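You operate a simulated robot arm through the tools that you are given. There is no shell and no other tool. Be economical: measure what you need, move in short steps, check, and stop when the job is done.

Carry out the task below with a simulated robot arm. There is one attempt and no reset: what you move stays moved.

TASK
Press the orange bush into the bearing block with the screw press.
Fine: down to its flange, which stays on top; block on to the blue rubber pad; leave the press knob turned up and the tray out.
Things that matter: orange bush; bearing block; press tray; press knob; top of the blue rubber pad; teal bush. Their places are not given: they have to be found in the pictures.

It is judged by the outcome, as a careful person would: the job done as asked, and still so three seconds after it is handed in. It fails if anything else is knocked over, pushed out of place, dropped, spilled or broken.

THE ROBOT
A 7-joint arm with a two-finger parallel gripper, fixed in place. Base frame: the origin is at the foot of the arm, x ahead of it, y to its left, z up; the work surface is at about z = 0. Lengths are in m, angles in degrees, forces in N, time in s.
With the tool pointing down near the work surface it reaches from about 0.24 to 0.62 m from the base axis. Its first joint turns from -66.0 to 66.0 degrees. Payload 2.6 kg.
Tool frame: the origin (TCP) lies between the finger pads and is the grasp point; the fingertips stand 0.03 m ahead of it; z points along the fingers, y is the line along which they close. The gripper opens to 0.094 m. The fingers are 0.028 m wide and 0.01 m thick; the gripper's body (0.05 by 0.096 m) begins 0.055 m behind the TCP.
Orientation is told as [roll, pitch, yaw] about the base's x, y, z axes, in that order, counted from this pose: with the fingers straight down and closing along the base's y, the tool's x points along the base's -x, its y along +y and its z along -z.

THE INTERFACE
- The arm moves only by the tool nudge_tool. Its argument "increments" is a list of rows, each a list of 6 numbers: the shift along the tool's x, y, z in units of 25 mm (1.0 is 25 mm), then the turn, a rotation vector about the tool's x, y, z in units of 8 degrees (1.0 is 8 degrees). In form: [[dx, dy, dz, ax, ay, az], ...]. A call has 1 to 10 rows; each row shifts and turns the commanded pose from where the row before left it, along the tool's axes as they then stand. "hand" is the gripper command, from -1 (shut) to 1 (fully open), values between in proportion, set as the call begins (left out, the last holds). A call with a number of a shift or a turn outside -1 to 1 is refused whole. A row lasts 0.2 s, in which the tool goes at most 0.05 m and 8.6 degrees; a call with a longer step from one row to the next is refused whole, and so is a gripper value outside its range. A pose out of reach is approached as far as the arm can. The call stops where the force on the tool passes 40 N (or 10 N more than at its start, if that is more) or the arm is blocked; 0.2 s more then pass. The fingers move at their own pace (about 0.072 m/s each) and stop on an object; they squeeze with about 27 N. The grip force told is the motor's: it shows also when the fingers shut on nothing. Time passes only in rows, and 0.2 s behind the last, so rows that do not move let the fingers close. It gives the time, the measured TCP pose, the force on the tool (base axes), the opening and the grip force at its end, in the units of the frame above (readings bear some noise).
- Cameras (640 x 400 px; columns grow to the right, rows downward): "scene" is fixed at [0.0292, 0.424, 0.5745]; the picture's right is [-0.84, -0.55, 0.00], its down [-0.26, 0.40, -0.88] and it looks along [0.48, -0.74, -0.48] (base axes); focal length 304 px, centre (320, 200). "wrist" rides on the gripper at [-0.037, 0, -0.058] in the tool frame; the picture's right is [0.00, -1.00, 0.00], its down [0.97, 0.00, -0.24] and it looks along [0.24, 0.00, 0.97] (tool axes); focal length 218 px, centre (320, 200).
- grab_frame(camera): a new picture of that camera. No time passes.
- probe_pixels(camera, pixels): there is no depth. For up to 12 entries [column, row, z] of the newest picture of that camera ("zoom" is the newest enlarged one), the place [x, y] in the base frame at which the ray of that pixel passes the height z, good to about 0.002 m. No time passes.
- zoom(camera, box): a new picture of the part [left, top, right, bottom] of that camera's present view, enlarged. No time passes.
- sign_off(): hands the job in; it is judged then, once.

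Work in short steps. Measure before you move; look again where a grasp or a placing could have gone wrong, and mend it. You have 80 turns and 38 pictures in all, those below and enlarged ones among them. Open the gripper and draw the arm clear of the work before you hand the job in, unless the task says otherwise; then end with one line.

The tools are called as a command line: name --pt "numbers of a row" for each row, then --argument value for the rest, lists and objects as JSON in quotes. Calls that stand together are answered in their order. nudge_tool: Moves the arm, as the interface text tells. Its arguments: {"type":"object","properties":{"increments":{"type":"array","items":{"type":"array","items":{"type":"number"}}},"hand":{"type":"number"}},"required":["increments"]} The other tools are called the same way: grab_frame (camera) takes a picture; probe_pixels (camera, pixels) gives the place at which the rays of pixels pass given heights; zoom (camera, box) takes an enlarged picture of a part of a camera's view; sign_off () hands the job in.

At the start:

```text
clock: 0.0
position: [0.341, 0.0634, 0.4029]
orientation: [0.0, 0.0, 0.0]
contact_force: [-0.2, 0.3, 0.5]
finger_gap: 0.0939
finger_force: 0.2
```

scene: 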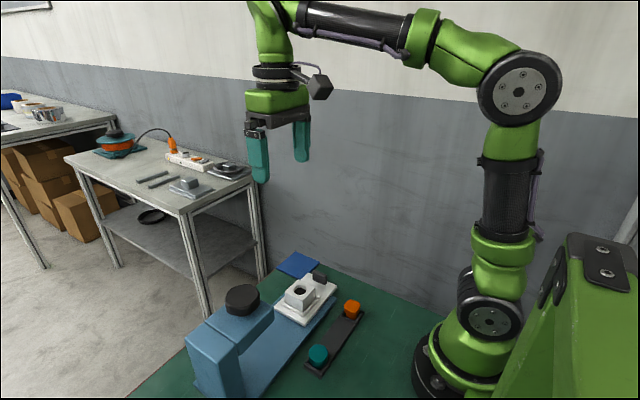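
wrist: 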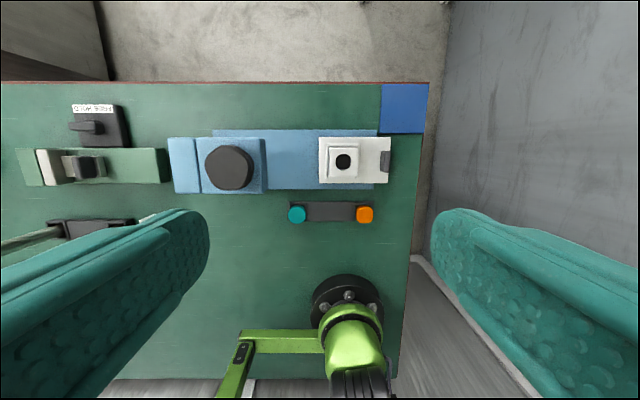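

The wrist view shows the press (knob near 230,167), the tray with block (345,160), the bushes (297,214 teal; 365,214 orange) and the pad (403,108). I'll zoom on both views for detail.

zoom --camera "wrist" --box '[160, 70, 440, 245]'

zoom --camera "scene" --box '[170, 230, 410, 400]'

probe_pixels --camera "wrist" --pixels '[[230, 167, 0.15], [345, 160, 0.04], [343, 161, 0.06], [297, 214, 0.03], [365, 214, 0.03], [403, 108, 0.01], [385, 161, 0.04]]'

probe_pixels --camera "scene" --pixels '[[242, 297, 0.15], [352, 305, 0.03], [318, 352, 0.03], [298, 264, 0.01], [300, 291, 0.06], [320, 280, 0.04]]'

```text
2.29 times, centred on (300, 158) of wrist
```

zoom: 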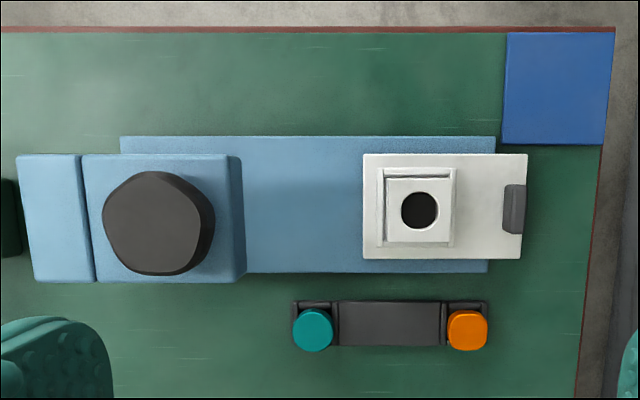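

```text
2.35 times, centred on (290, 315) of scene
```

zoom: 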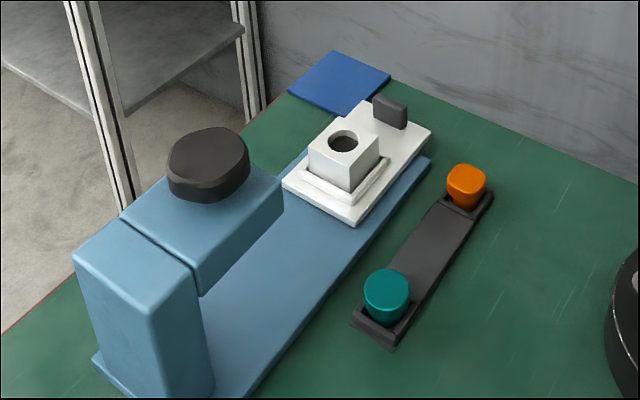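

```text
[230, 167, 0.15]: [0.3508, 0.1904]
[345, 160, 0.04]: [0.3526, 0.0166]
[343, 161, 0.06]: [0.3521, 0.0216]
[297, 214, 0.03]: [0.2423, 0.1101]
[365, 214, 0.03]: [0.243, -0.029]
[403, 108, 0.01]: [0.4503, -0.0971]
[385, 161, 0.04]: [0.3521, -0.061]
```

```text
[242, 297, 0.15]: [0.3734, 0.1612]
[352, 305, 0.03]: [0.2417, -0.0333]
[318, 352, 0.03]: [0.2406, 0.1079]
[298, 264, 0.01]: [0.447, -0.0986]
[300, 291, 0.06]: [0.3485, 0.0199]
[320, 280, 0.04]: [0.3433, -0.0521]
```

Triangulating both views: knob about (0.352, 0.179, 0.178), orange bush about (0.244, -0.028, 0.037). I move to about 0.2 m over the bush holder to look closely.

nudge_tool --pt "0.24 -0.36 0.8 0 0 0" --pt "0.24 -0.36 0.8 0 0 0" --pt "0.24 -0.36 0.8 0 0 0" --pt "0.24 -0.36 0.8 0 0 0" --pt "0.24 -0.36 0.8 0 0 0" --pt "0.24 -0.36 0.8 0 0 0" --pt "0.24 -0.36 0.8 0 0 0" --pt "0.24 -0.36 0.8 0 0 0" --pt "0.24 -0.36 0.8 0 0 0" --pt "0.24 -0.36 0.8 0 0 0" --hand 1

grab_frame --camera "wrist"

zoom --camera "scene" --box '[280, 280, 380, 380]'

```text
clock: 2.2
position: [0.2808, -0.0282, 0.2041]
orientation: [0.1, 0.1, 0.0]
contact_force: [1.0, -0.1, -0.3]
finger_gap: 0.0941
finger_force: 0.0
```

```text
33 pictures are left
```

wrist: 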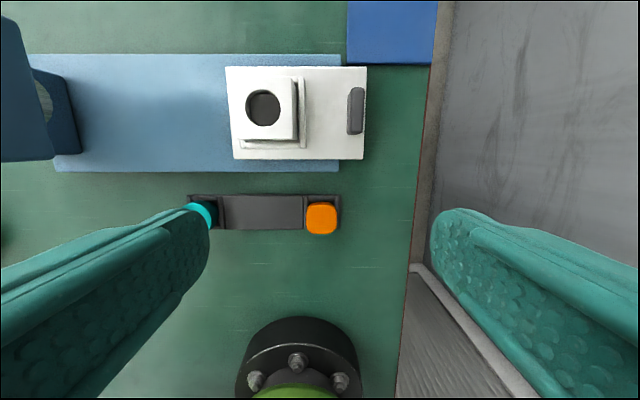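

```text
4.00 times, centred on (330, 330) of scene
```

zoom: 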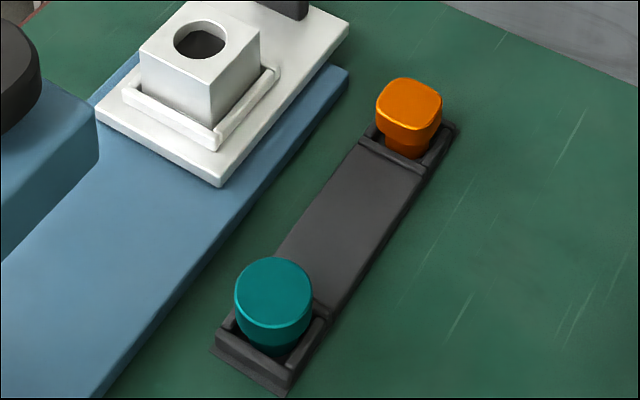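

The orange bush has a rounded-square flange on top and a narrower spigot below. I zoom to measure it and the block bore.

zoom --camera "wrist" --box '[210, 50, 370, 250]'

zoom --camera "scene" --box '[270, 255, 370, 330]'

```text
2.00 times, centred on (290, 150) of wrist
```

zoom: 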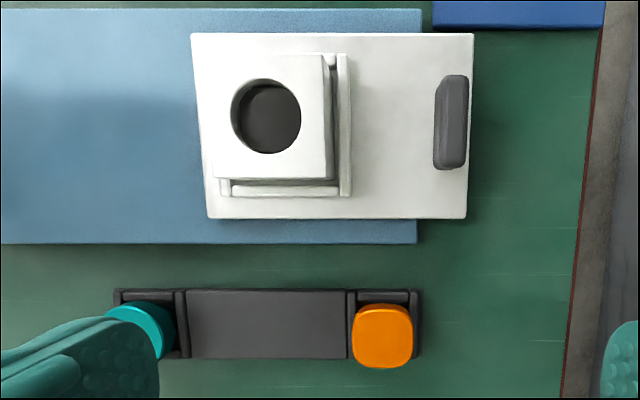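

```text
5.33 times, centred on (320, 292) of scene
```

zoom: 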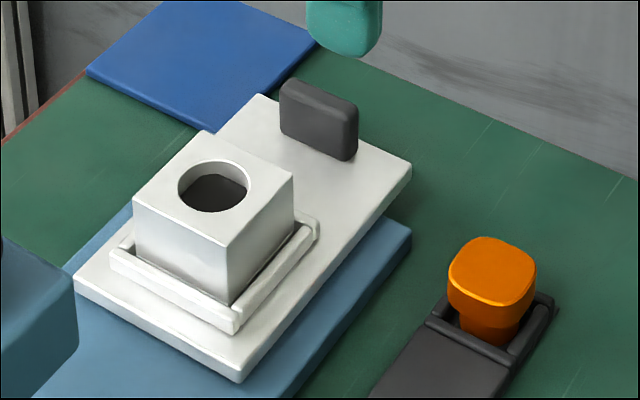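

probe_pixels --camera "zoom" --pixels '[[214, 187, 0.06], [214, 187, 0.08], [492, 263, 0.04], [492, 263, 0.05], [227, 243, 0.07], [295, 178, 0.07], [132, 200, 0.07], [207, 130, 0.07], [320, 85, 0.05], [190, 66, 0.005], [230, 335, 0.03]]'

probe_pixels --camera "wrist" --pixels '[[263, 108, 0.06], [263, 108, 0.08], [321, 217.5, 0.04], [321, 217.5, 0.05], [306, 217, 0.045], [336.5, 217, 0.045], [321, 203, 0.045], [321, 234, 0.045], [227, 79, 0.07], [291.5, 77, 0.07], [296, 139, 0.07], [355, 111, 0.05]]'

```text
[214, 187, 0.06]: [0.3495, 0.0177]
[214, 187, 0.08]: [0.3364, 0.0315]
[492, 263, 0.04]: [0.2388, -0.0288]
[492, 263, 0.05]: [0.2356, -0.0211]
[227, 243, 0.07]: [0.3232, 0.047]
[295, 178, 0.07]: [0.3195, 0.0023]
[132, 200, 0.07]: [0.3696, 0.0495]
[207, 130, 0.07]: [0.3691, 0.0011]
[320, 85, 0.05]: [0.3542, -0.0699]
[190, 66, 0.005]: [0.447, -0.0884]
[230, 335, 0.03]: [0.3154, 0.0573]
```

```text
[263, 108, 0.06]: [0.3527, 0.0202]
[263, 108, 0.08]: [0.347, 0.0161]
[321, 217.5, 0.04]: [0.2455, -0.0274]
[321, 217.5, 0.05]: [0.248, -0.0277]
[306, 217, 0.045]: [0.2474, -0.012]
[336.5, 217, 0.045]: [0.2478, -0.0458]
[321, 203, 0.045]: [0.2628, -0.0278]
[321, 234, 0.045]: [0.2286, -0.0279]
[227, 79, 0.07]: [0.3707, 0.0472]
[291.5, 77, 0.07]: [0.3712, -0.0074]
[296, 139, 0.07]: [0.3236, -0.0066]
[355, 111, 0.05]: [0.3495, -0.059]
```

Block top is about z=0.063 with bore near (0.350, 0.020); flange top about z=0.042, width 0.034. The bush x is uncertain (0.238–0.246), so I come closer for a look.

nudge_tool --pt "0.4 0 0.7 0 0 0" --pt "0.4 0 0.7 0 0 0" --pt "0.4 0 0.7 0 0 0" --pt "0.3 0 0.7 0 0 0"

grab_frame --camera "wrist"

zoom --camera "scene" --box '[320, 280, 380, 330]'

```text
clock: 3.2
position: [0.2439, -0.0259, 0.1337]
orientation: [-0.1, -0.2, 0.0]
contact_force: [0.0, 0.2, 0.0]
finger_gap: 0.0941
finger_force: 0.0
```

```text
29 pictures are left
```

wrist: 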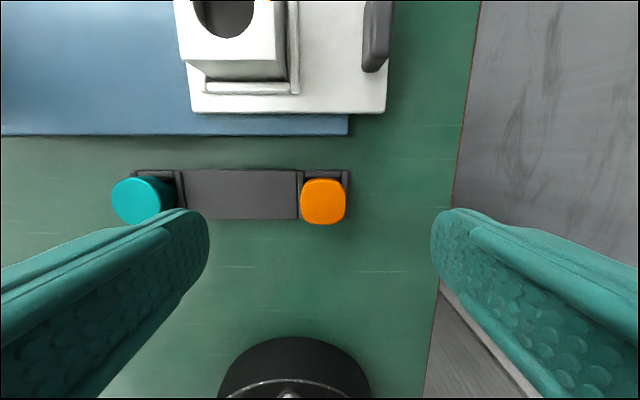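

```text
8.00 times, centred on (350, 305) of scene
```

zoom: 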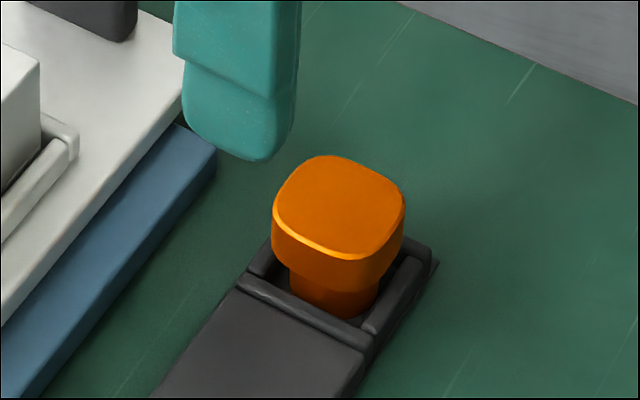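

probe_pixels --camera "wrist" --pixels '[[323, 201, 0.04], [323, 201, 0.045], [300, 201, 0.042], [346, 201, 0.042], [323, 179, 0.042], [323, 224, 0.042], [299, 195, 0.015], [349, 195, 0.015], [323, 171, 0.015]]'

probe_pixels --camera "zoom" --pixels '[[339, 207, 0.042], [339, 207, 0.046], [339, 207, 0.036], [274, 215, 0.042], [405, 202, 0.042], [339, 260, 0.042], [330, 155, 0.042], [339, 290, 0.03], [432, 240, 0.012]]'

```text
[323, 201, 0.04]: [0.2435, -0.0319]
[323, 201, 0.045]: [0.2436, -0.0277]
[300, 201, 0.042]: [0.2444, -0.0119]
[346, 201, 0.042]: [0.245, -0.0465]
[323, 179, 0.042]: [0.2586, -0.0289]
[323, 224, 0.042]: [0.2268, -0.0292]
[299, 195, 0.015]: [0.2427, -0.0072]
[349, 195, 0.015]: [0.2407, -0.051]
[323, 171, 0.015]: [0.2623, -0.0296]
```

```text
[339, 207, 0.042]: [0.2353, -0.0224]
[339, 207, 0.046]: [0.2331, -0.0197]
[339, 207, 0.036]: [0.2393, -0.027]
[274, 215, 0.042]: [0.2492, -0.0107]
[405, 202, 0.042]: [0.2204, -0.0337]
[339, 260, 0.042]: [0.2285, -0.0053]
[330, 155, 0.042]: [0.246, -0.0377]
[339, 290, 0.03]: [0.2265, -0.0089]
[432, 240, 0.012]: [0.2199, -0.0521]
```

Fused estimate: flange centre (0.242, -0.0285), top z≈0.037, width≈0.035. I go down so the fingertips stand about z=0.025, above the holder's rims, and close.

nudge_tool --pt "0.08 -0.1 0.6 0 0 0" --pt "0 0 0.7 0 0 0" --pt "0 0 0.7 0 0 0" --pt "0 0 0.7 0 0 0" --pt "0 0 0.4 0 0 0" --pt "0 0 0 0 0 0"

zoom --camera "scene" --box '[300, 260, 400, 330]'

```text
clock: 4.6
position: [0.2412, -0.0295, 0.0547]
orientation: [0.0, 0.0, 0.0]
contact_force: [0.3, -0.6, 1.2]
finger_gap: 0.0942
finger_force: 0.1
```

```text
5.71 times, centred on (350, 295) of scene
```

zoom: 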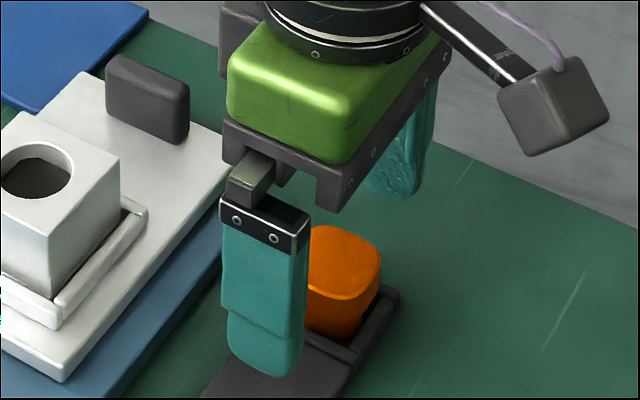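

nudge_tool --pt "0 0 0 0 0 0" --pt "0 0 0 0 0 0" --pt "0 0 0 0 0 0" --pt "0 0 0 0 0 0" --hand -1

zoom --camera "scene" --box '[300, 260, 400, 330]'

```text
clock: 5.6
position: [0.2428, -0.0313, 0.0553]
orientation: [-0.1, 0.0, -0.1]
contact_force: [0.1, -0.2, -0.1]
finger_gap: 0.0364
finger_force: 27.2
```

```text
5.71 times, centred on (350, 295) of scene
```

zoom: 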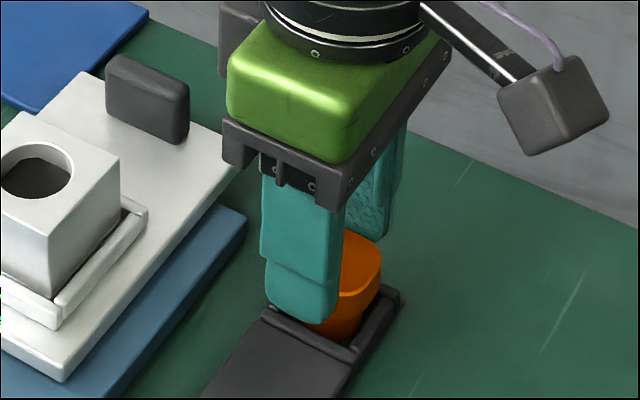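

Gripped at 36 mm on the flange. I lift straight up and check.

nudge_tool --pt "0 0 -0.3 0 0 0" --pt "0 0 -0.5 0 0 0" --pt "0 0 -0.8 0 0 0" --pt "0 0 -0.8 0 0 0" --pt "0 0 -0.8 0 0 0" --pt "0 0 -0.8 0 0 0" --pt "0 0 0 0 0 0"

zoom --camera "scene" --box '[270, 200, 410, 330]'

grab_frame --camera "wrist"

```text
clock: 7.2
position: [0.2406, -0.03, 0.1571]
orientation: [0.0, 0.0, 0.1]
contact_force: [0.9, 0.6, -0.1]
finger_gap: 0.0363
finger_force: 26.7
```

```text
3.08 times, centred on (340, 265) of scene
```

zoom: 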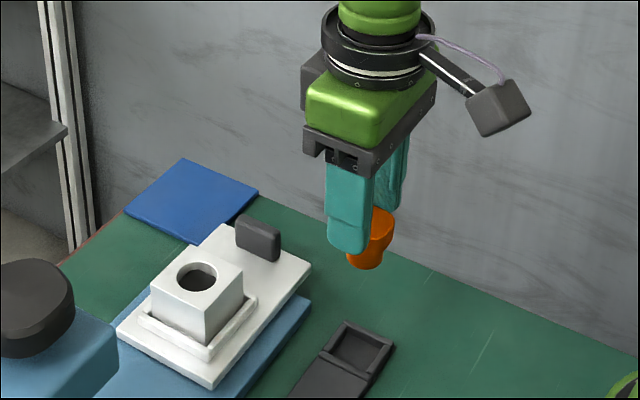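

```text
24 pictures are left
```

wrist: 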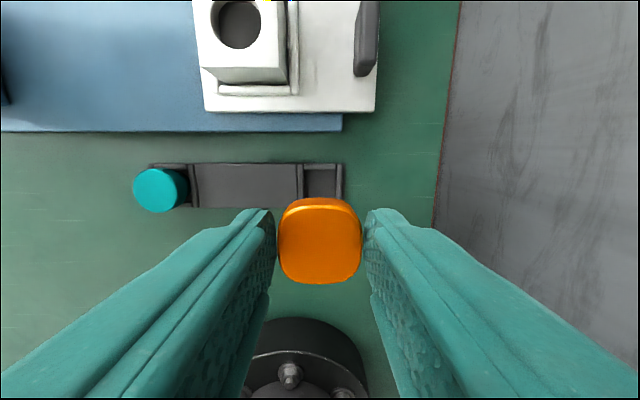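

probe_pixels --camera "wrist" --pixels '[[320, 241, 0.139], [320, 243, 0.139], [320, 206, 0.139], [320, 284, 0.139], [236, 22, 0.063], [236, 22, 0.063], [287, 68, 0.063], [214, 68, 0.063]]'

probe_pixels --camera "zoom" --pixels '[[196, 277, 0.063], [196, 277, 0.066], [196, 277, 0.06], [151, 284, 0.063], [210, 313, 0.063], [243, 270, 0.063], [186, 242, 0.063], [212, 346, 0.025]]'

```text
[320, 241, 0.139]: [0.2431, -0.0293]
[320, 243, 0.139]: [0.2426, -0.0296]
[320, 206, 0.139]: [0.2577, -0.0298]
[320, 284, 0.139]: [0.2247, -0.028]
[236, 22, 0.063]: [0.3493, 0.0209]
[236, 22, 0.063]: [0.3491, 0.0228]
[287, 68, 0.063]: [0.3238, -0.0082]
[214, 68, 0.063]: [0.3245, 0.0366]
```

```text
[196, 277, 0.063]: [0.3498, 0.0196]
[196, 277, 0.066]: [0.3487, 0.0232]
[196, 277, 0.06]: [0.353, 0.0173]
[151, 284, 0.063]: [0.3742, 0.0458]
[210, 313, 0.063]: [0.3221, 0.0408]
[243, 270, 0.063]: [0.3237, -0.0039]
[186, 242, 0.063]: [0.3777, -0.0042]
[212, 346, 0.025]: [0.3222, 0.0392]
```

Bush sits centred in the fingers (centre ≈ TCP). I move beside the block at height to measure the bore from nearly straight above.

nudge_tool --pt "-0.9 -0.2 0 0 0 0" --pt "-0.9 -0.2 0 0 0 0" --pt "-0.9 -0.2 0 0 0 0" --pt "-0.9 -0.2 0 0 0 0" --pt "0 0 0 0 0 0"

grab_frame --camera "wrist"

```text
clock: 8.4
position: [0.3301, -0.051, 0.1567]
orientation: [0.0, 0.0, 0.0]
contact_force: [0.4, -0.5, 1.1]
finger_gap: 0.0367
finger_force: 26.8
```

```text
23 pictures are left
```

wrist: 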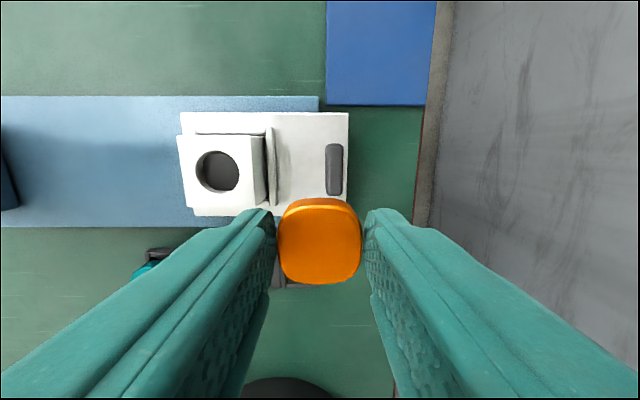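

zoom --camera "wrist" --box '[165, 100, 285, 220]'

probe_pixels --camera "wrist" --pixels '[[217, 171, 0.063], [217, 171, 0.063], [217, 171, 0.063], [217, 171, 0.06], [217, 171, 0.066], [335, 155, 0.05], [335, 194, 0.05], [327, 170, 0.05], [343, 170, 0.05], [327, 104, 0.005], [435, 105, 0.005]]'

```text
3.33 times, centred on (225, 160) of wrist
```

zoom: 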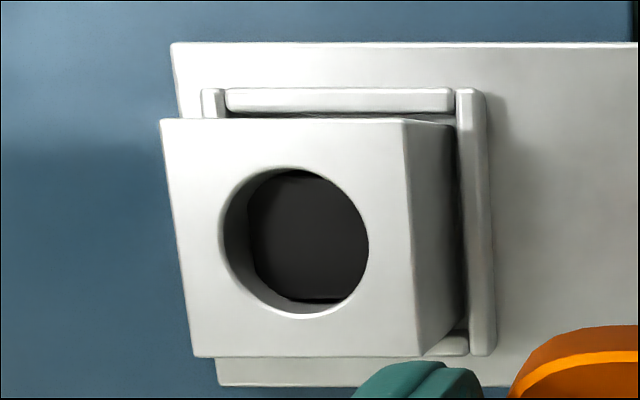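

```text
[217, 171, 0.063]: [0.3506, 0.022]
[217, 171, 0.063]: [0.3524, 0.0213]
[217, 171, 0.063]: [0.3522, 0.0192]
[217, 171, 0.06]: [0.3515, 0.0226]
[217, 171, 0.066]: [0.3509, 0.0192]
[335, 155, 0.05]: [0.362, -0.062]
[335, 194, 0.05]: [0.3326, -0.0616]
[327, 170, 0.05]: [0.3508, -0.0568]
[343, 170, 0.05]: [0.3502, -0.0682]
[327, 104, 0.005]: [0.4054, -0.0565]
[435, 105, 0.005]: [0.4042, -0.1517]
```

Bore centre works out at (0.350, 0.0205). I move over it, then look before descending.

nudge_tool --pt "-0.2 0.72 0 0 0 0" --pt "-0.2 0.72 0 0 0 0" --pt "-0.2 0.72 0 0 0 0" --pt "-0.2 0.7 0 0 0 0" --pt "0 0 0.5 0 0 0" --pt "0 0 0.5 0 0 0" --pt "0 0 0 0 0 0"

zoom --camera "scene" --box '[250, 210, 370, 330]'

```text
clock: 10.0
position: [0.3522, 0.0226, 0.1315]
orientation: [0.0, 0.0, 0.0]
contact_force: [-0.6, 0.3, -0.2]
finger_gap: 0.0363
finger_force: 26.9
```

```text
3.33 times, centred on (310, 270) of scene
```

zoom: 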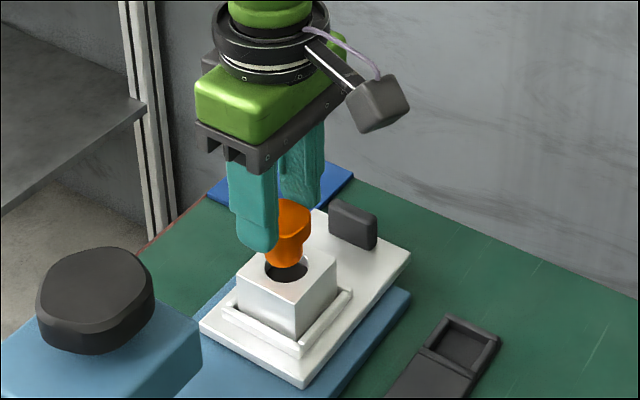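

Bush lines up to ~1–2 mm; the commanded pose sums to (0.3515, 0.0224), so I correct by -1 mm x and -2 mm y and go down slowly to feel for the bore.

nudge_tool --pt "0.05 -0.07 0.1 0 0 0" --pt "0 0 0.2 0 0 0" --pt "0 0 0.2 0 0 0" --pt "0 0 0.1 0 0 0" --pt "0 0 0.1 0 0 0" --pt "0 0 0 0 0 0"

zoom --camera "scene" --box '[270, 240, 340, 310]'

```text
clock: 11.4
position: [0.3497, 0.0208, 0.1122]
orientation: [0.0, 0.0, 0.0]
contact_force: [-0.1, 0.5, -0.2]
finger_gap: 0.0364
finger_force: 27.3
```

```text
5.71 times, centred on (305, 275) of scene
```

zoom: 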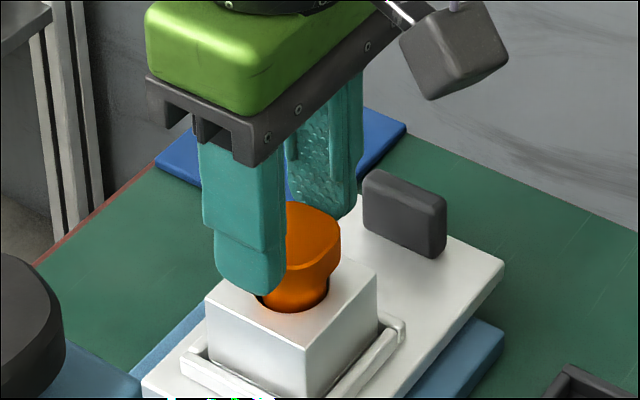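

The spigot appears to be at/inside the bore mouth with no contact force. Continue down in small steps.

nudge_tool --pt "0 0 0.1 0 0 0" --pt "0 0 0.1 0 0 0" --pt "0 0 0.1 0 0 0" --pt "0 0 0.08 0 0 0" --pt "0 0 0 0 0 0"

zoom --camera "scene" --box '[270, 240, 340, 310]'

```text
clock: 12.6
position: [0.3512, 0.0188, 0.1025]
orientation: [0.0, -0.1, 0.0]
contact_force: [-0.7, -0.7, 11.0]
finger_gap: 0.0362
finger_force: 27.2
```

```text
5.71 times, centred on (305, 275) of scene
```

zoom: 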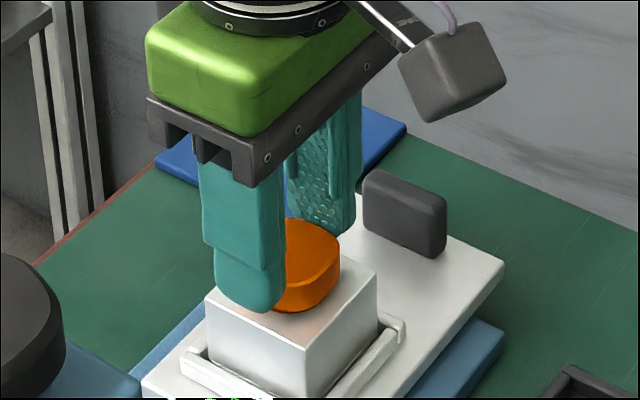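

Contact of 11 N with the spigot in the bore, so it has met the press fit. I open the gripper, rise and look.

nudge_tool --pt "0 0 0 0 0 0" --pt "0 0 0 0 0 0" --pt "0 0 0 0 0 0" --pt "0 0 -0.6 0 0 0" --pt "0 0 -0.8 0 0 0" --pt "0 0 -0.8 0 0 0" --pt "0 0 -0.8 0 0 0" --pt "0 0 0 0 0 0" --hand 0.3

zoom --camera "scene" --box '[210, 240, 350, 400]'

grab_frame --camera "wrist"

```text
clock: 14.4
position: [0.3521, 0.0199, 0.1786]
orientation: [0.0, 0.0, 0.0]
contact_force: [-0.3, -1.0, -0.5]
finger_gap: 0.061
finger_force: 0.2
```

```text
2.50 times, centred on (280, 320) of scene
```

zoom: 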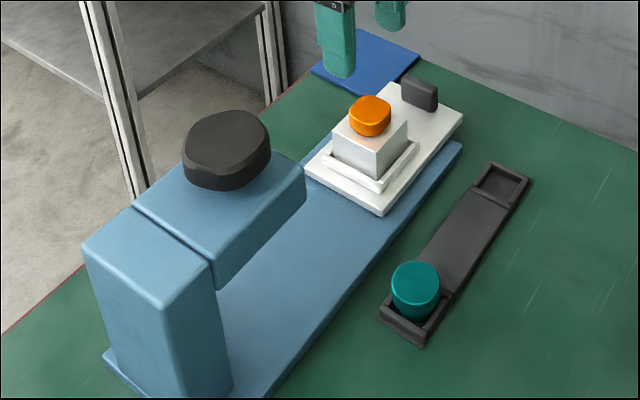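

```text
17 pictures are left
```

wrist: 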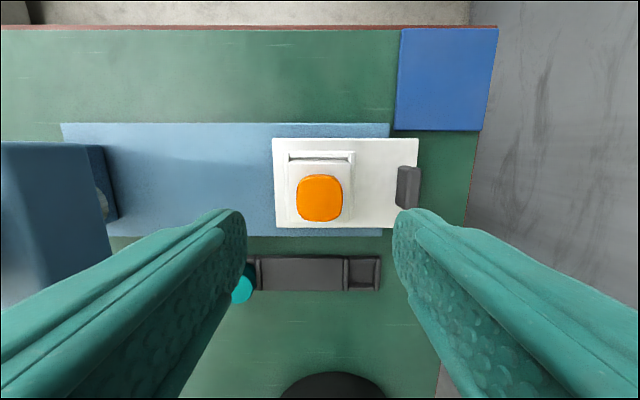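

The bush stands upright in the bore. Before moving the tray I check the press head, including the grey spot on its front face at (102,203).

zoom --camera "wrist" --box '[0, 110, 200, 250]'

zoom --camera "scene" --box '[190, 260, 310, 400]'

```text
2.86 times, centred on (100, 180) of wrist
```

zoom: 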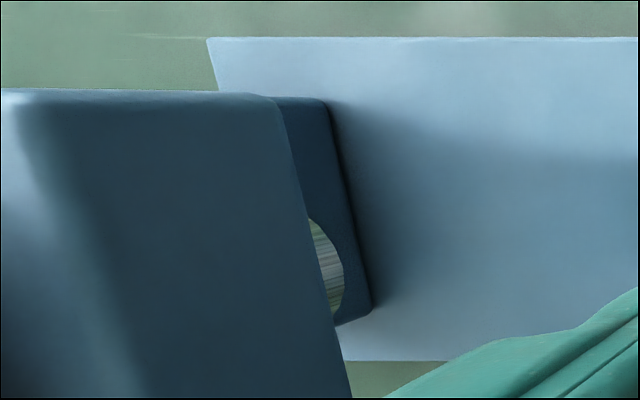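

```text
2.86 times, centred on (250, 330) of scene
```

zoom: 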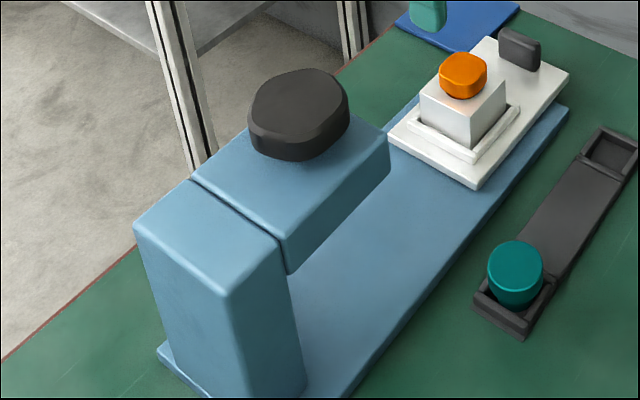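

probe_pixels --camera "zoom" --pixels '[[300, 104, 0.175], [300, 104, 0.18], [389, 140, 0.14], [389, 140, 0.15], [389, 172, 0.115], [250, 110, 0.175], [347, 98, 0.175], [292, 68, 0.175], [300, 145, 0.175], [190, 180, 0.145], [280, 240, 0.145], [300, 395, 0.01]]'

probe_pixels --camera "wrist" --pixels '[[95.8, 190.5, 0.115], [95.8, 190.5, 0.1], [95.8, 190.5, 0.13], [117, 216, 0.015], [20, 144, 0.145], [108, 270, 0.115]]'

```text
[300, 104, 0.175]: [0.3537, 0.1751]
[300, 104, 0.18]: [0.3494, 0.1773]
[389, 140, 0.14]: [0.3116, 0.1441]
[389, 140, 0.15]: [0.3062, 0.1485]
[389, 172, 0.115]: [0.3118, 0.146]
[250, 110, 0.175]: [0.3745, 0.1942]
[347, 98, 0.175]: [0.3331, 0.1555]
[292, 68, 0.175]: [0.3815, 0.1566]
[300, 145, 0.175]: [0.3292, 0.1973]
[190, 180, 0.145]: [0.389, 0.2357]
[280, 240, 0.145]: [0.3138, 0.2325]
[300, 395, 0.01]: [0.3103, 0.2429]
```

```text
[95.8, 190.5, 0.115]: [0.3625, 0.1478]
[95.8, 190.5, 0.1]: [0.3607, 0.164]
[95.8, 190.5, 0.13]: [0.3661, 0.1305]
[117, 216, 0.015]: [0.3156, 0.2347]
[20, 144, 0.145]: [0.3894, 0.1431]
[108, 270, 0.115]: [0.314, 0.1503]
```

Head spans y 0.146–0.235, underside z≈0.115; knob axis ≈(0.352, 0.178). Handle centre ≈(0.348, -0.062), 30 mm wide in x, top z≈0.057. I go over the handle and turn the tool 90° so the fingers take its x-edges.

nudge_tool --pt "0.04 -0.83 0 0 0 0" --pt "0.04 -0.83 0 0 0 0" --pt "0.03 -0.83 0 0 0 0" --pt "0.03 -0.83 0 0 0 0" --pt "0 0 0 0 0 1" --pt "0 0 0 0 0 1" --pt "0 0 0 0 0 1" --pt "0 0 0 0 0 1" --pt "0 0 0 0 0 1" --pt "0 0 0 0 0 1"

nudge_tool --pt "0 0 0 0 0 1" --pt "0 0 0 0 0 1" --pt "0 0 0 0 0 1" --pt "0 0 0 0 0 1" --pt "0 0 0 0 0 1" --pt "0 0 0.5 0 0 0.25" --pt "0 0 0 0 0 0"

grab_frame --camera "wrist"

```text
clock: 16.6
position: [0.3463, -0.0641, 0.178]
orientation: [0.1, 0.1, -48.1]
contact_force: [-0.9, 0.6, -0.2]
finger_gap: 0.0609
finger_force: 0.0
```

```text
clock: 18.2
position: [0.348, -0.0644, 0.1655]
orientation: [-0.1, 0.0, -90.1]
contact_force: [0.5, -0.3, 0.8]
finger_gap: 0.061
finger_force: 0.0
```

```text
14 pictures are left
```

wrist: 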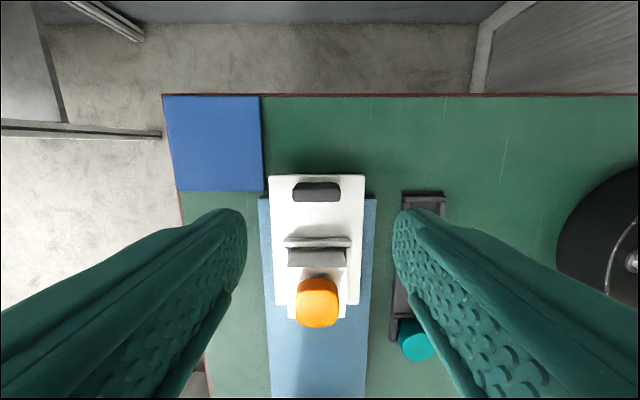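

probe_pixels --camera "wrist" --pixels '[[317, 188, 0.057], [317, 188, 0.057], [294, 190, 0.057], [340, 190, 0.057], [317, 183, 0.057], [316, 201, 0.03], [163, 96, 0.005], [260, 96, 0.005], [176, 191, 0.005], [263, 190, 0.005], [317, 282, 0.08], [316, 175, 0.027]]'

```text
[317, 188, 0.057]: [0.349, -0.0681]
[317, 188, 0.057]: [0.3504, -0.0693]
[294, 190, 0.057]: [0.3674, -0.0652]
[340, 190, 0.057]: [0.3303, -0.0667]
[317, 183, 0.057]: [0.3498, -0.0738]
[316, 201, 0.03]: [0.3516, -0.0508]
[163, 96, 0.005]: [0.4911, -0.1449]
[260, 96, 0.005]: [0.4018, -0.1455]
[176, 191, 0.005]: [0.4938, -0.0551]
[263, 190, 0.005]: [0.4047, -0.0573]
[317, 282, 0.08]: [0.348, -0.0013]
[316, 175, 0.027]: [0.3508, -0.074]
```

Handle centre ≈(0.349, -0.062), matching the TCP. Descend to TCP z≈0.068 and close on the handle.

nudge_tool --pt "0 0.06 0.8 0 0 0" --pt "0 0 0.8 0 0 0" --pt "0 0 0.8 0 0 0" --pt "0 0 0.8 0 0 0" --pt "0 0 0.6 0 0 0" --pt "0 0 0 0 0 0"

nudge_tool --pt "0 0 0 0 0 0" --pt "0 0 0 0 0 0" --pt "0 0 0 0 0 0" --hand -1

zoom --camera "scene" --box '[260, 230, 360, 330]'

```text
clock: 19.6
position: [0.3484, -0.0638, 0.0703]
orientation: [0.0, 0.0, -90.0]
contact_force: [-0.2, -0.2, -0.2]
finger_gap: 0.0612
finger_force: 0.0
```

```text
clock: 20.4
position: [0.3495, -0.0632, 0.07]
orientation: [0.2, -0.1, -89.9]
contact_force: [21.6, -0.7, -15.3]
finger_gap: 0.0398
finger_force: 45.3
```

```text
4.00 times, centred on (310, 280) of scene
```

zoom: 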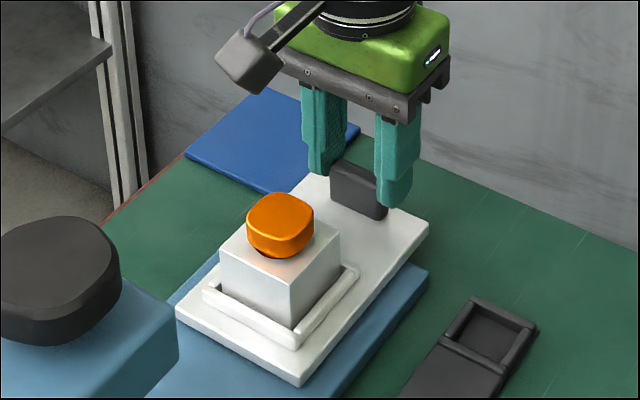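

The handle is about 39 mm wide and gripped, but a 21 N side force says the tool is a bit too far to -x; I ease +x by 1 mm.

nudge_tool --pt "0 0.04 0 0 0 0" --pt "0 0 0 0 0 0"

```text
clock: 21.0
position: [0.351, -0.0645, 0.0706]
orientation: [0.0, 0.0, -89.8]
contact_force: [16.4, 0.6, -8.4]
finger_gap: 0.0395
finger_force: 44.9
```

nudge_tool --pt "0 0.06 0 0 0 0" --pt "0 0.04 0 0 0 0" --pt "0 0 0 0 0 0"

```text
clock: 21.8
position: [0.3502, -0.0645, 0.0706]
orientation: [-0.4, 0.0, -90.0]
contact_force: [-16.6, 3.7, 17.5]
finger_gap: 0.0397
finger_force: 45.2
```

nudge_tool --pt "0 -0.05 0 0 0 0" --pt "0 0 0 0 0 0"

```text
clock: 22.4
position: [0.3505, -0.0636, 0.0704]
orientation: [-0.3, 0.1, -90.2]
contact_force: [-23.1, 1.2, 21.5]
finger_gap: 0.0398
finger_force: 44.7
```

The side force swings with friction, so I open a little, keep the current centre minus a touch, and reclose to relax it.

nudge_tool --pt "0 0 0 0 0 0" --pt "0 -0.03 0 0 0 0" --pt "0 0 0 0 0 0" --hand 0.1

nudge_tool --pt "0 0 0 0 0 0" --pt "0 0 0 0 0 0" --pt "0 0 0 0 0 0" --hand -1

```text
clock: 23.2
position: [0.3517, -0.0637, 0.0708]
orientation: [0.1, 0.0, -90.0]
contact_force: [-0.3, 0.1, 0.3]
finger_gap: 0.0518
finger_force: 0.0
```

```text
clock: 24.0
position: [0.3505, -0.0641, 0.0706]
orientation: [-0.1, 0.0, -90.0]
contact_force: [-9.0, -0.2, 4.6]
finger_gap: 0.0399
finger_force: 45.1
```

Now only 9 N. Start sliding the tray +y gently.

nudge_tool --pt "0.1 0 0 0 0 0" --pt "0.2 0 0 0 0 0" --pt "0.3 0 0 0 0 0" --pt "0.3 0 0 0 0 0" --pt "0.2 0 0 0 0 0" --pt "0.1 0 0 0 0 0" --pt "0 0 0 0 0 0"

grab_frame --camera "scene"

```text
clock: 25.6
position: [0.3497, -0.0331, 0.0706]
orientation: [0.0, 0.0, -90.0]
contact_force: [-9.5, -0.4, 2.6]
finger_gap: 0.0399
finger_force: 44.7
```

```text
12 pictures are left
```

scene: 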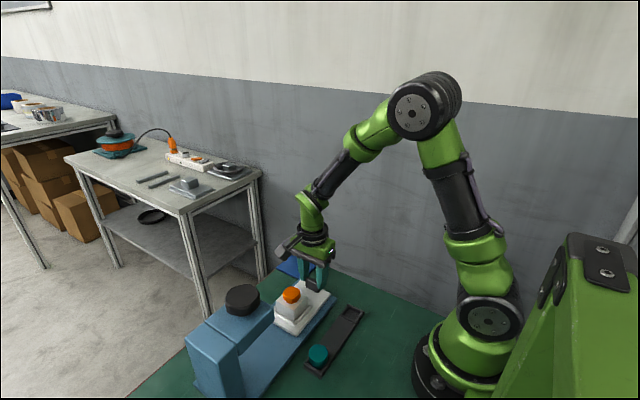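

Tray slid 30 mm with the bush still upright. Continue.

nudge_tool --pt "0.2 0 0 0 0 0" --pt "0.4 0 0 0 0 0" --pt "0.5 0 0 0 0 0" --pt "0.5 0 0 0 0 0" --pt "0.5 0 0 0 0 0" --pt "0.5 0 0 0 0 0" --pt "0.5 0 0 0 0 0" --pt "0.4 0 0 0 0 0" --pt "0.2 0 0 0 0 0" --pt "0 0 0 0 0 0"

nudge_tool --pt "0.2 0 0 0 0 0" --pt "0.3 0 0 0 0 0" --pt "0.2 0 0 0 0 0" --pt "0.2 0 0 0 0 0" --pt "0.15 0 0 0 0 0" --pt "0.15 0 0 0 0 0" --pt "0.1 0 0 0 0 0" --pt "0 0 0 0 0 0"

```text
clock: 27.5
position: [0.35, 0.0482, 0.07]
orientation: [-0.2, -0.5, -90.5]
contact_force: [0.3, -2.4, -0.3]
finger_gap: 0.0395
finger_force: 45.0
stopped in row 9: the force on the tool passed its limit (the readings are from after the stop); the commanded pose is now the measured one
```

```text
clock: 28.0
position: [0.3504, 0.0482, 0.0716]
orientation: [-0.2, -0.8, -91.2]
contact_force: [-0.6, -2.9, 0.4]
finger_gap: 0.0395
finger_force: 44.6
stopped in row 2: the force on the tool passed its limit (the readings are from after the stop); the commanded pose is now the measured one
```

Blocked at handle y≈0.048 (112 mm of travel). Look at what stopped it.

grab_frame --camera "wrist"

zoom --camera "scene" --box '[180, 240, 340, 400]'

```text
11 pictures are left
```

wrist: 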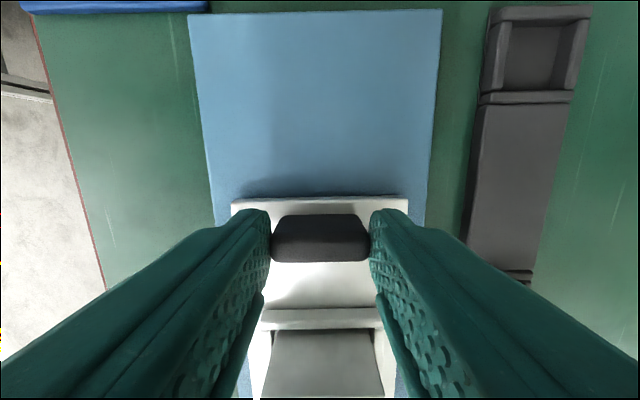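

```text
2.50 times, centred on (260, 320) of scene
```

zoom: 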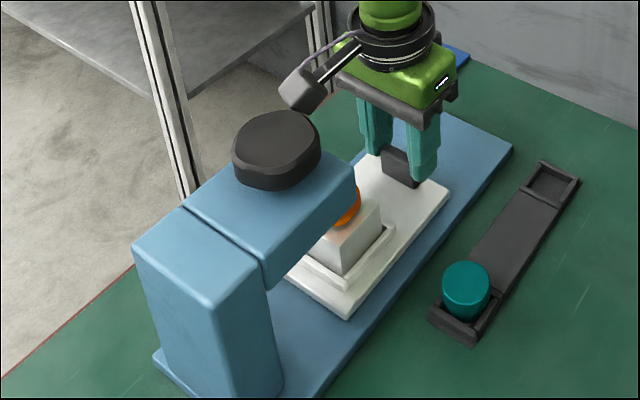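

The tool's side box (about 73 mm ahead in tool +x, 98 mm above the TCP) has met the knob's edge at y≈0.145 – that is the block, not the tray. I let go, back off -y, rise, and turn back to yaw 0 to push with closed fingers instead.

nudge_tool --pt "0 0 0 0 0 0" --pt "0 0 0 0 0 0" --pt "-0.4 0 0 0 0 0" --pt "-0.6 0 0 0.1 0.02 0" --pt "0 0 -0.8 0 0 0" --pt "0 0 -0.8 0 0 0" --pt "0 0 -0.8 0 0 0" --pt "-0.6 0 -0.8 0 0 0" --pt "-0.6 0 0 0 0 0" --pt "0 0 0 0 0 -1" --hand 0.3

nudge_tool --pt "0 0 0 0 0 -1" --pt "0 0 0 0 0 -1" --pt "0 0 0 0 0 -1" --pt "0 0 0 0 0 -1" --pt "0 0 0 0 0 -1" --pt "0 0 0 0 0 -1" --pt "0 0 0 0 0 -1" --pt "0 0 0 0 0 -1" --pt "0 0 0 0 0 -1" --pt "0 0 0 0 0 -1" --hand -1

```text
clock: 30.2
position: [0.3491, -0.0061, 0.1507]
orientation: [-1.0, -0.5, -83.2]
contact_force: [0.7, 0.0, -0.9]
finger_gap: 0.0612
finger_force: 0.0
```

```text
clock: 32.4
position: [0.3507, -0.0059, 0.1517]
orientation: [-0.5, 0.9, -3.0]
contact_force: [0.3, 1.5, 0.3]
finger_gap: 0.0001
finger_force: 27.1
```

Square up the orientation and descend to z≈0.070 behind the handle, then push gently.

nudge_tool --pt "0 0 0.6 -0.06 -0.11 -0.38" --pt "0 0 0.7 0 0 0" --pt "0 0 0.7 0 0 0" --pt "0 0 0.7 0 0 0" --pt "0 0 0.5 0 0 0" --pt "0 0.5 0 0 0 0" --pt "0 0.4 0 0 0 0" --pt "0 0.3 0 0 0 0" --pt "0 0.2 0 0 0 0" --pt "0 0 0 0 0 0"

nudge_tool --pt "0 0.15 0 0 0 0" --pt "0 0.25 0 0 0 0" --pt "0 0.25 0 0 0 0" --pt "0 0.25 0 0 0 0" --pt "0 0.25 0 0 0 0" --pt "0 0.2 0 0 0 0" --pt "0 0.15 0 0 0 0" --pt "0 0 0 0 0 0"

```text
clock: 34.6
position: [0.35, 0.0301, 0.0718]
orientation: [-0.2, 0.1, -0.1]
contact_force: [-0.2, 0.3, 0.1]
finger_gap: 0.0
finger_force: 27.0
```

```text
clock: 36.4
position: [0.3505, 0.0668, 0.0714]
orientation: [-0.1, 0.1, -0.1]
contact_force: [-0.8, 0.0, -0.2]
finger_gap: 0.0
finger_force: 27.0
```

Moving freely now (block at ≈0.166). Advance on in small steps, watching for a stop near block y≈0.178.

nudge_tool --pt "0 0.1 0 0 0 0" --pt "0 0.1 0 0 0 0" --pt "0 0.1 0 0 0 0" --pt "0 0.1 0 0 0 0" --pt "0 0.1 0 0 0 0" --pt "0 0 0 0 0 0"

zoom --camera "scene" --box '[190, 260, 330, 400]'

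```text
clock: 37.8
position: [0.3491, 0.0797, 0.0718]
orientation: [-0.2, 0.1, -0.1]
contact_force: [-0.5, -0.5, 1.4]
finger_gap: 0.0
finger_force: 27.2
```

```text
2.86 times, centred on (260, 330) of scene
```

zoom: 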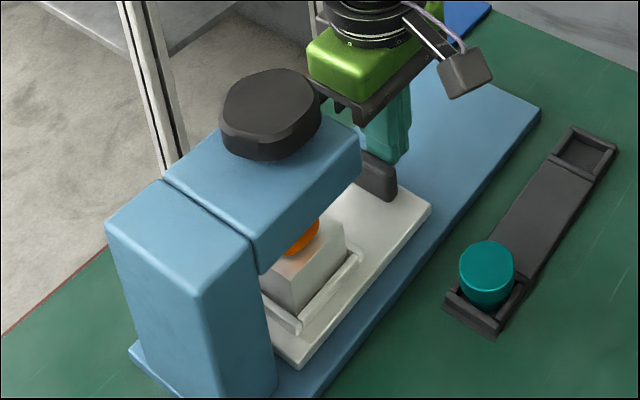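

probe_pixels --camera "zoom" --pixels '[[300, 365, 0.027], [430, 210, 0.027], [347, 228, 0.063], [273, 270, 0.063], [358, 170, 0.115], [270, 92, 0.177], [378, 165, 0.057], [275, 380, 0.01], [272, 103, 0.177], [221, 105, 0.177], [318, 88, 0.177]]'

```text
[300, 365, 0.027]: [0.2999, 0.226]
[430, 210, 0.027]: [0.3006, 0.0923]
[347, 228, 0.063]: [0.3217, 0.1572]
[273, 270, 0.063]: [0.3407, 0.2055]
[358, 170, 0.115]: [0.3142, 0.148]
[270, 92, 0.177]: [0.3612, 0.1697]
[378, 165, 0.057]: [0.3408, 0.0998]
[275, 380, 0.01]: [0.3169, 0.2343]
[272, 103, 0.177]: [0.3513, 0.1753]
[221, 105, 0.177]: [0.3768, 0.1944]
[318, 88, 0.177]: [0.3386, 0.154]
```

Block centre now ≈0.180; a designed end stop should locate it. I feel forward a few mm more for it.

nudge_tool --pt "0 0.08 0 0 0 0" --pt "0 0.08 0 0 0 0" --pt "0 0 0 0 0 0"

```text
clock: 38.6
position: [0.3505, 0.0819, 0.0714]
orientation: [-0.2, 0.1, -0.2]
contact_force: [-1.9, -10.0, 3.3]
finger_gap: 0.0001
finger_force: 27.1
```

A 10 N reaction at y≈0.082: the end stop. One firmer mm to seat it, then retreat and go up to the knob.

nudge_tool --pt "0 0.05 0 0 0 0" --pt "0 0 0 0 0 0"

nudge_tool --pt "0 -0.4 0 0 0 0" --pt "0 -0.8 0 0 0 0" --pt "0 -0.8 -0.4 0 0 0" --pt "0 0 -0.9 0 0 0" --pt "0 0 -0.9 0 0 0" --pt "0 0 -0.9 0 0 0" --pt "0 0 -0.9 0 0 0" --pt "0 0 -0.9 0 0 0" --pt "0 0 -0.9 0 0 0" --pt "0 0 0 0 0 0" --hand 1

```text
clock: 39.2
position: [0.3502, 0.0823, 0.0717]
orientation: [-0.1, 0.2, -0.2]
contact_force: [-6.9, -22.3, 6.4]
finger_gap: 0.0001
finger_force: 26.7
```

```text
clock: 41.4
position: [0.3473, 0.0347, 0.2148]
orientation: [-0.2, 0.2, -0.2]
contact_force: [-0.8, -0.6, 0.2]
finger_gap: 0.0942
finger_force: 0.1
```

Tray is home against its stop. Now rise and go over the knob to look at its shape from above.

nudge_tool --pt "0 0 -0.9 0 0 0" --pt "0 0.3 -0.9 0 0 0" --pt "0 0.8 -0.4 0 0 0" --pt "0 0.8 0 0 0 0" --pt "0 0.8 0 0 0 0" --pt "0 0.8 0 0 0 0" --pt "0 0.8 0 0 0 0" --pt "-0.1 0.8 0 0 0 0" --pt "0 0.6 0 0 0 0" --pt "0 0 0 0 0 0"

grab_frame --camera "wrist"

```text
clock: 43.6
position: [0.353, 0.1774, 0.271]
orientation: [-0.1, 0.1, -0.2]
contact_force: [0.0, 0.4, -0.6]
finger_gap: 0.094
finger_force: 0.1
```

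```text
8 pictures are left
```

wrist: 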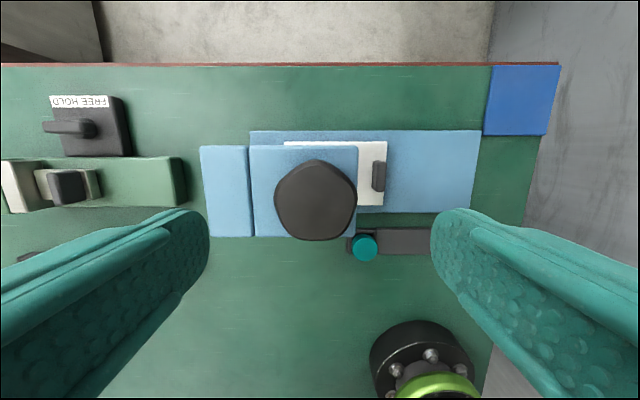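

The knob is a rounded pentagon centred at about (316,202) with a corner towards +x, 57 mm wide. Fingers should close corner-to-flat, i.e. yaw 90. I measure the centre and turn to yaw +90 for a long clockwise stroke.

probe_pixels --camera "wrist" --pixels '[[316, 202, 0.178], [316, 202, 0.178], [316, 202, 0.178], [317, 159, 0.178], [316, 240, 0.178], [275, 195, 0.178], [357, 195, 0.178]]'

nudge_tool --pt "0 0 0 0 0 -1" --pt "0 0 0 0 0 -1" --pt "0 0 0 0 0 -1" --pt "0 0 0 0 0 -1" --pt "0 0 0 0 0 -1" --pt "0 0 0 0 0 -1" --pt "0 0 0 0 0 -1" --pt "0 0 0 0 0 -1" --pt "0 0 0 0 0 -1" --pt "0 0 0 0 0 -1"

nudge_tool --pt "0 0 0 0 0 -1" --pt "0 0 0 0 0 -0.25" --pt "0 0 0 0 0 0"

```text
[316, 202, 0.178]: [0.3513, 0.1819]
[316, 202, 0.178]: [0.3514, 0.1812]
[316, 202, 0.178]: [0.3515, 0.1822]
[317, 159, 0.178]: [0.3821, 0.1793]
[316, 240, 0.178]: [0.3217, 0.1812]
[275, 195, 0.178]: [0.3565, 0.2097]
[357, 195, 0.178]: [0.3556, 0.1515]
```

```text
clock: 45.8
position: [0.3534, 0.1783, 0.2704]
orientation: [0.0, 0.2, 80.0]
contact_force: [-0.8, 0.3, -0.5]
finger_gap: 0.0941
finger_force: 0.1
```

```text
clock: 46.6
position: [0.3529, 0.1781, 0.2719]
orientation: [0.1, 0.1, 89.9]
contact_force: [0.4, -0.3, 0.2]
finger_gap: 0.0938
finger_force: 0.1
```

Knob centre (0.3515, 0.181), corner-to-flat about 60 mm. Adjust 2.5 mm, descend to TCP z≈0.187 and close.

nudge_tool --pt "-0.1 0.04 0.6 0 0 0" --pt "0 0 0.8 0 0 0" --pt "0 0 0.8 0 0 0" --pt "0 0 0.8 0 0 0" --pt "0 0 0.36 0 0 0" --pt "0 0 0 0 0 0"

nudge_tool --pt "0 0 0 0 0 0" --pt "0 0 0 0 0 0" --pt "0 0 0 0 0 0" --hand -1

```text
clock: 48.0
position: [0.3519, 0.1797, 0.1876]
orientation: [0.0, 0.1, 89.7]
contact_force: [-0.4, 1.2, 0.4]
finger_gap: 0.094
finger_force: 0.0
```

```text
clock: 48.8
position: [0.3506, 0.18, 0.187]
orientation: [0.5, 0.2, 89.8]
contact_force: [-29.9, -11.6, 9.4]
finger_gap: 0.0575
finger_force: 45.2
```

Gripped at 57.5 mm but 30 N towards -x: ease the tool 2 mm -x and 1 mm -y.

nudge_tool --pt "0.02 0.04 0 0 0 0" --pt "0.01 0.04 0 0 0 0" --pt "0 0 0 0 0 0"

```text
clock: 49.6
position: [0.3499, 0.1796, 0.1867]
orientation: [0.2, 0.1, 89.9]
contact_force: [-8.2, 6.6, -11.9]
finger_gap: 0.0579
finger_force: 45.1
```

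Forces are low. Try 16° clockwise (seen from above).

nudge_tool --pt "0 0.01 0 0 0 0.5" --pt "0 0 0 0 0 0.5" --pt "0 0 0 0 0 0.5" --pt "0 0 0 0 0 0.5" --pt "0 0 0 0 0 0"

```text
clock: 50.8
position: [0.3509, 0.1801, 0.1865]
orientation: [0.0, 0.1, 73.8]
contact_force: [4.7, 18.9, -23.5]
finger_gap: 0.0575
finger_force: 44.9
```

The knob turns and pulls the tool downward, so clockwise is down. Continue, easing +y and following down.

nudge_tool --pt "-0.03 0.01 0.04 0 0 0.5" --pt "-0.03 0 0.02 0 0 0.6" --pt "0 0 0.02 0 0 0.6" --pt "0 0 0.02 0 0 0.6" --pt "0 0 0.02 0 0 0.6" --pt "0 0 0 0 0 0"

```text
clock: 51.9
position: [0.3504, 0.1793, 0.1883]
orientation: [-0.1, 0.0, 53.7]
contact_force: [-2.4, -2.2, 0.9]
finger_gap: 0.0577
finger_force: 45.0
stopped in row 5: the force on the tool passed its limit (the readings are from after the stop); the commanded pose is now the measured one
```

nudge_tool --pt "0 0 0 0 0 0.5" --pt "0 0 0 0 0 0.5" --pt "0 0 0 0 0 0.5" --pt "0 0 0 0 0 0"

```text
clock: 52.9
position: [0.3497, 0.1797, 0.1872]
orientation: [-0.1, 0.0, 41.6]
contact_force: [-13.4, -6.5, 7.1]
finger_gap: 0.0576
finger_force: 44.7
```

nudge_tool --pt "0.05 0.02 0 0 0 0.4" --pt "0 0 0 0 0 0.5" --pt "0 0 0 0 0 0.5" --pt "0 0 0 0 0 0.5" --pt "0 0 0 0 0 0.5" --pt "0 0 0 0 0 0"

```text
clock: 54.3
position: [0.3504, 0.1809, 0.187]
orientation: [-0.2, -0.3, 22.5]
contact_force: [23.1, 11.7, -9.7]
finger_gap: 0.0577
finger_force: 45.4
```

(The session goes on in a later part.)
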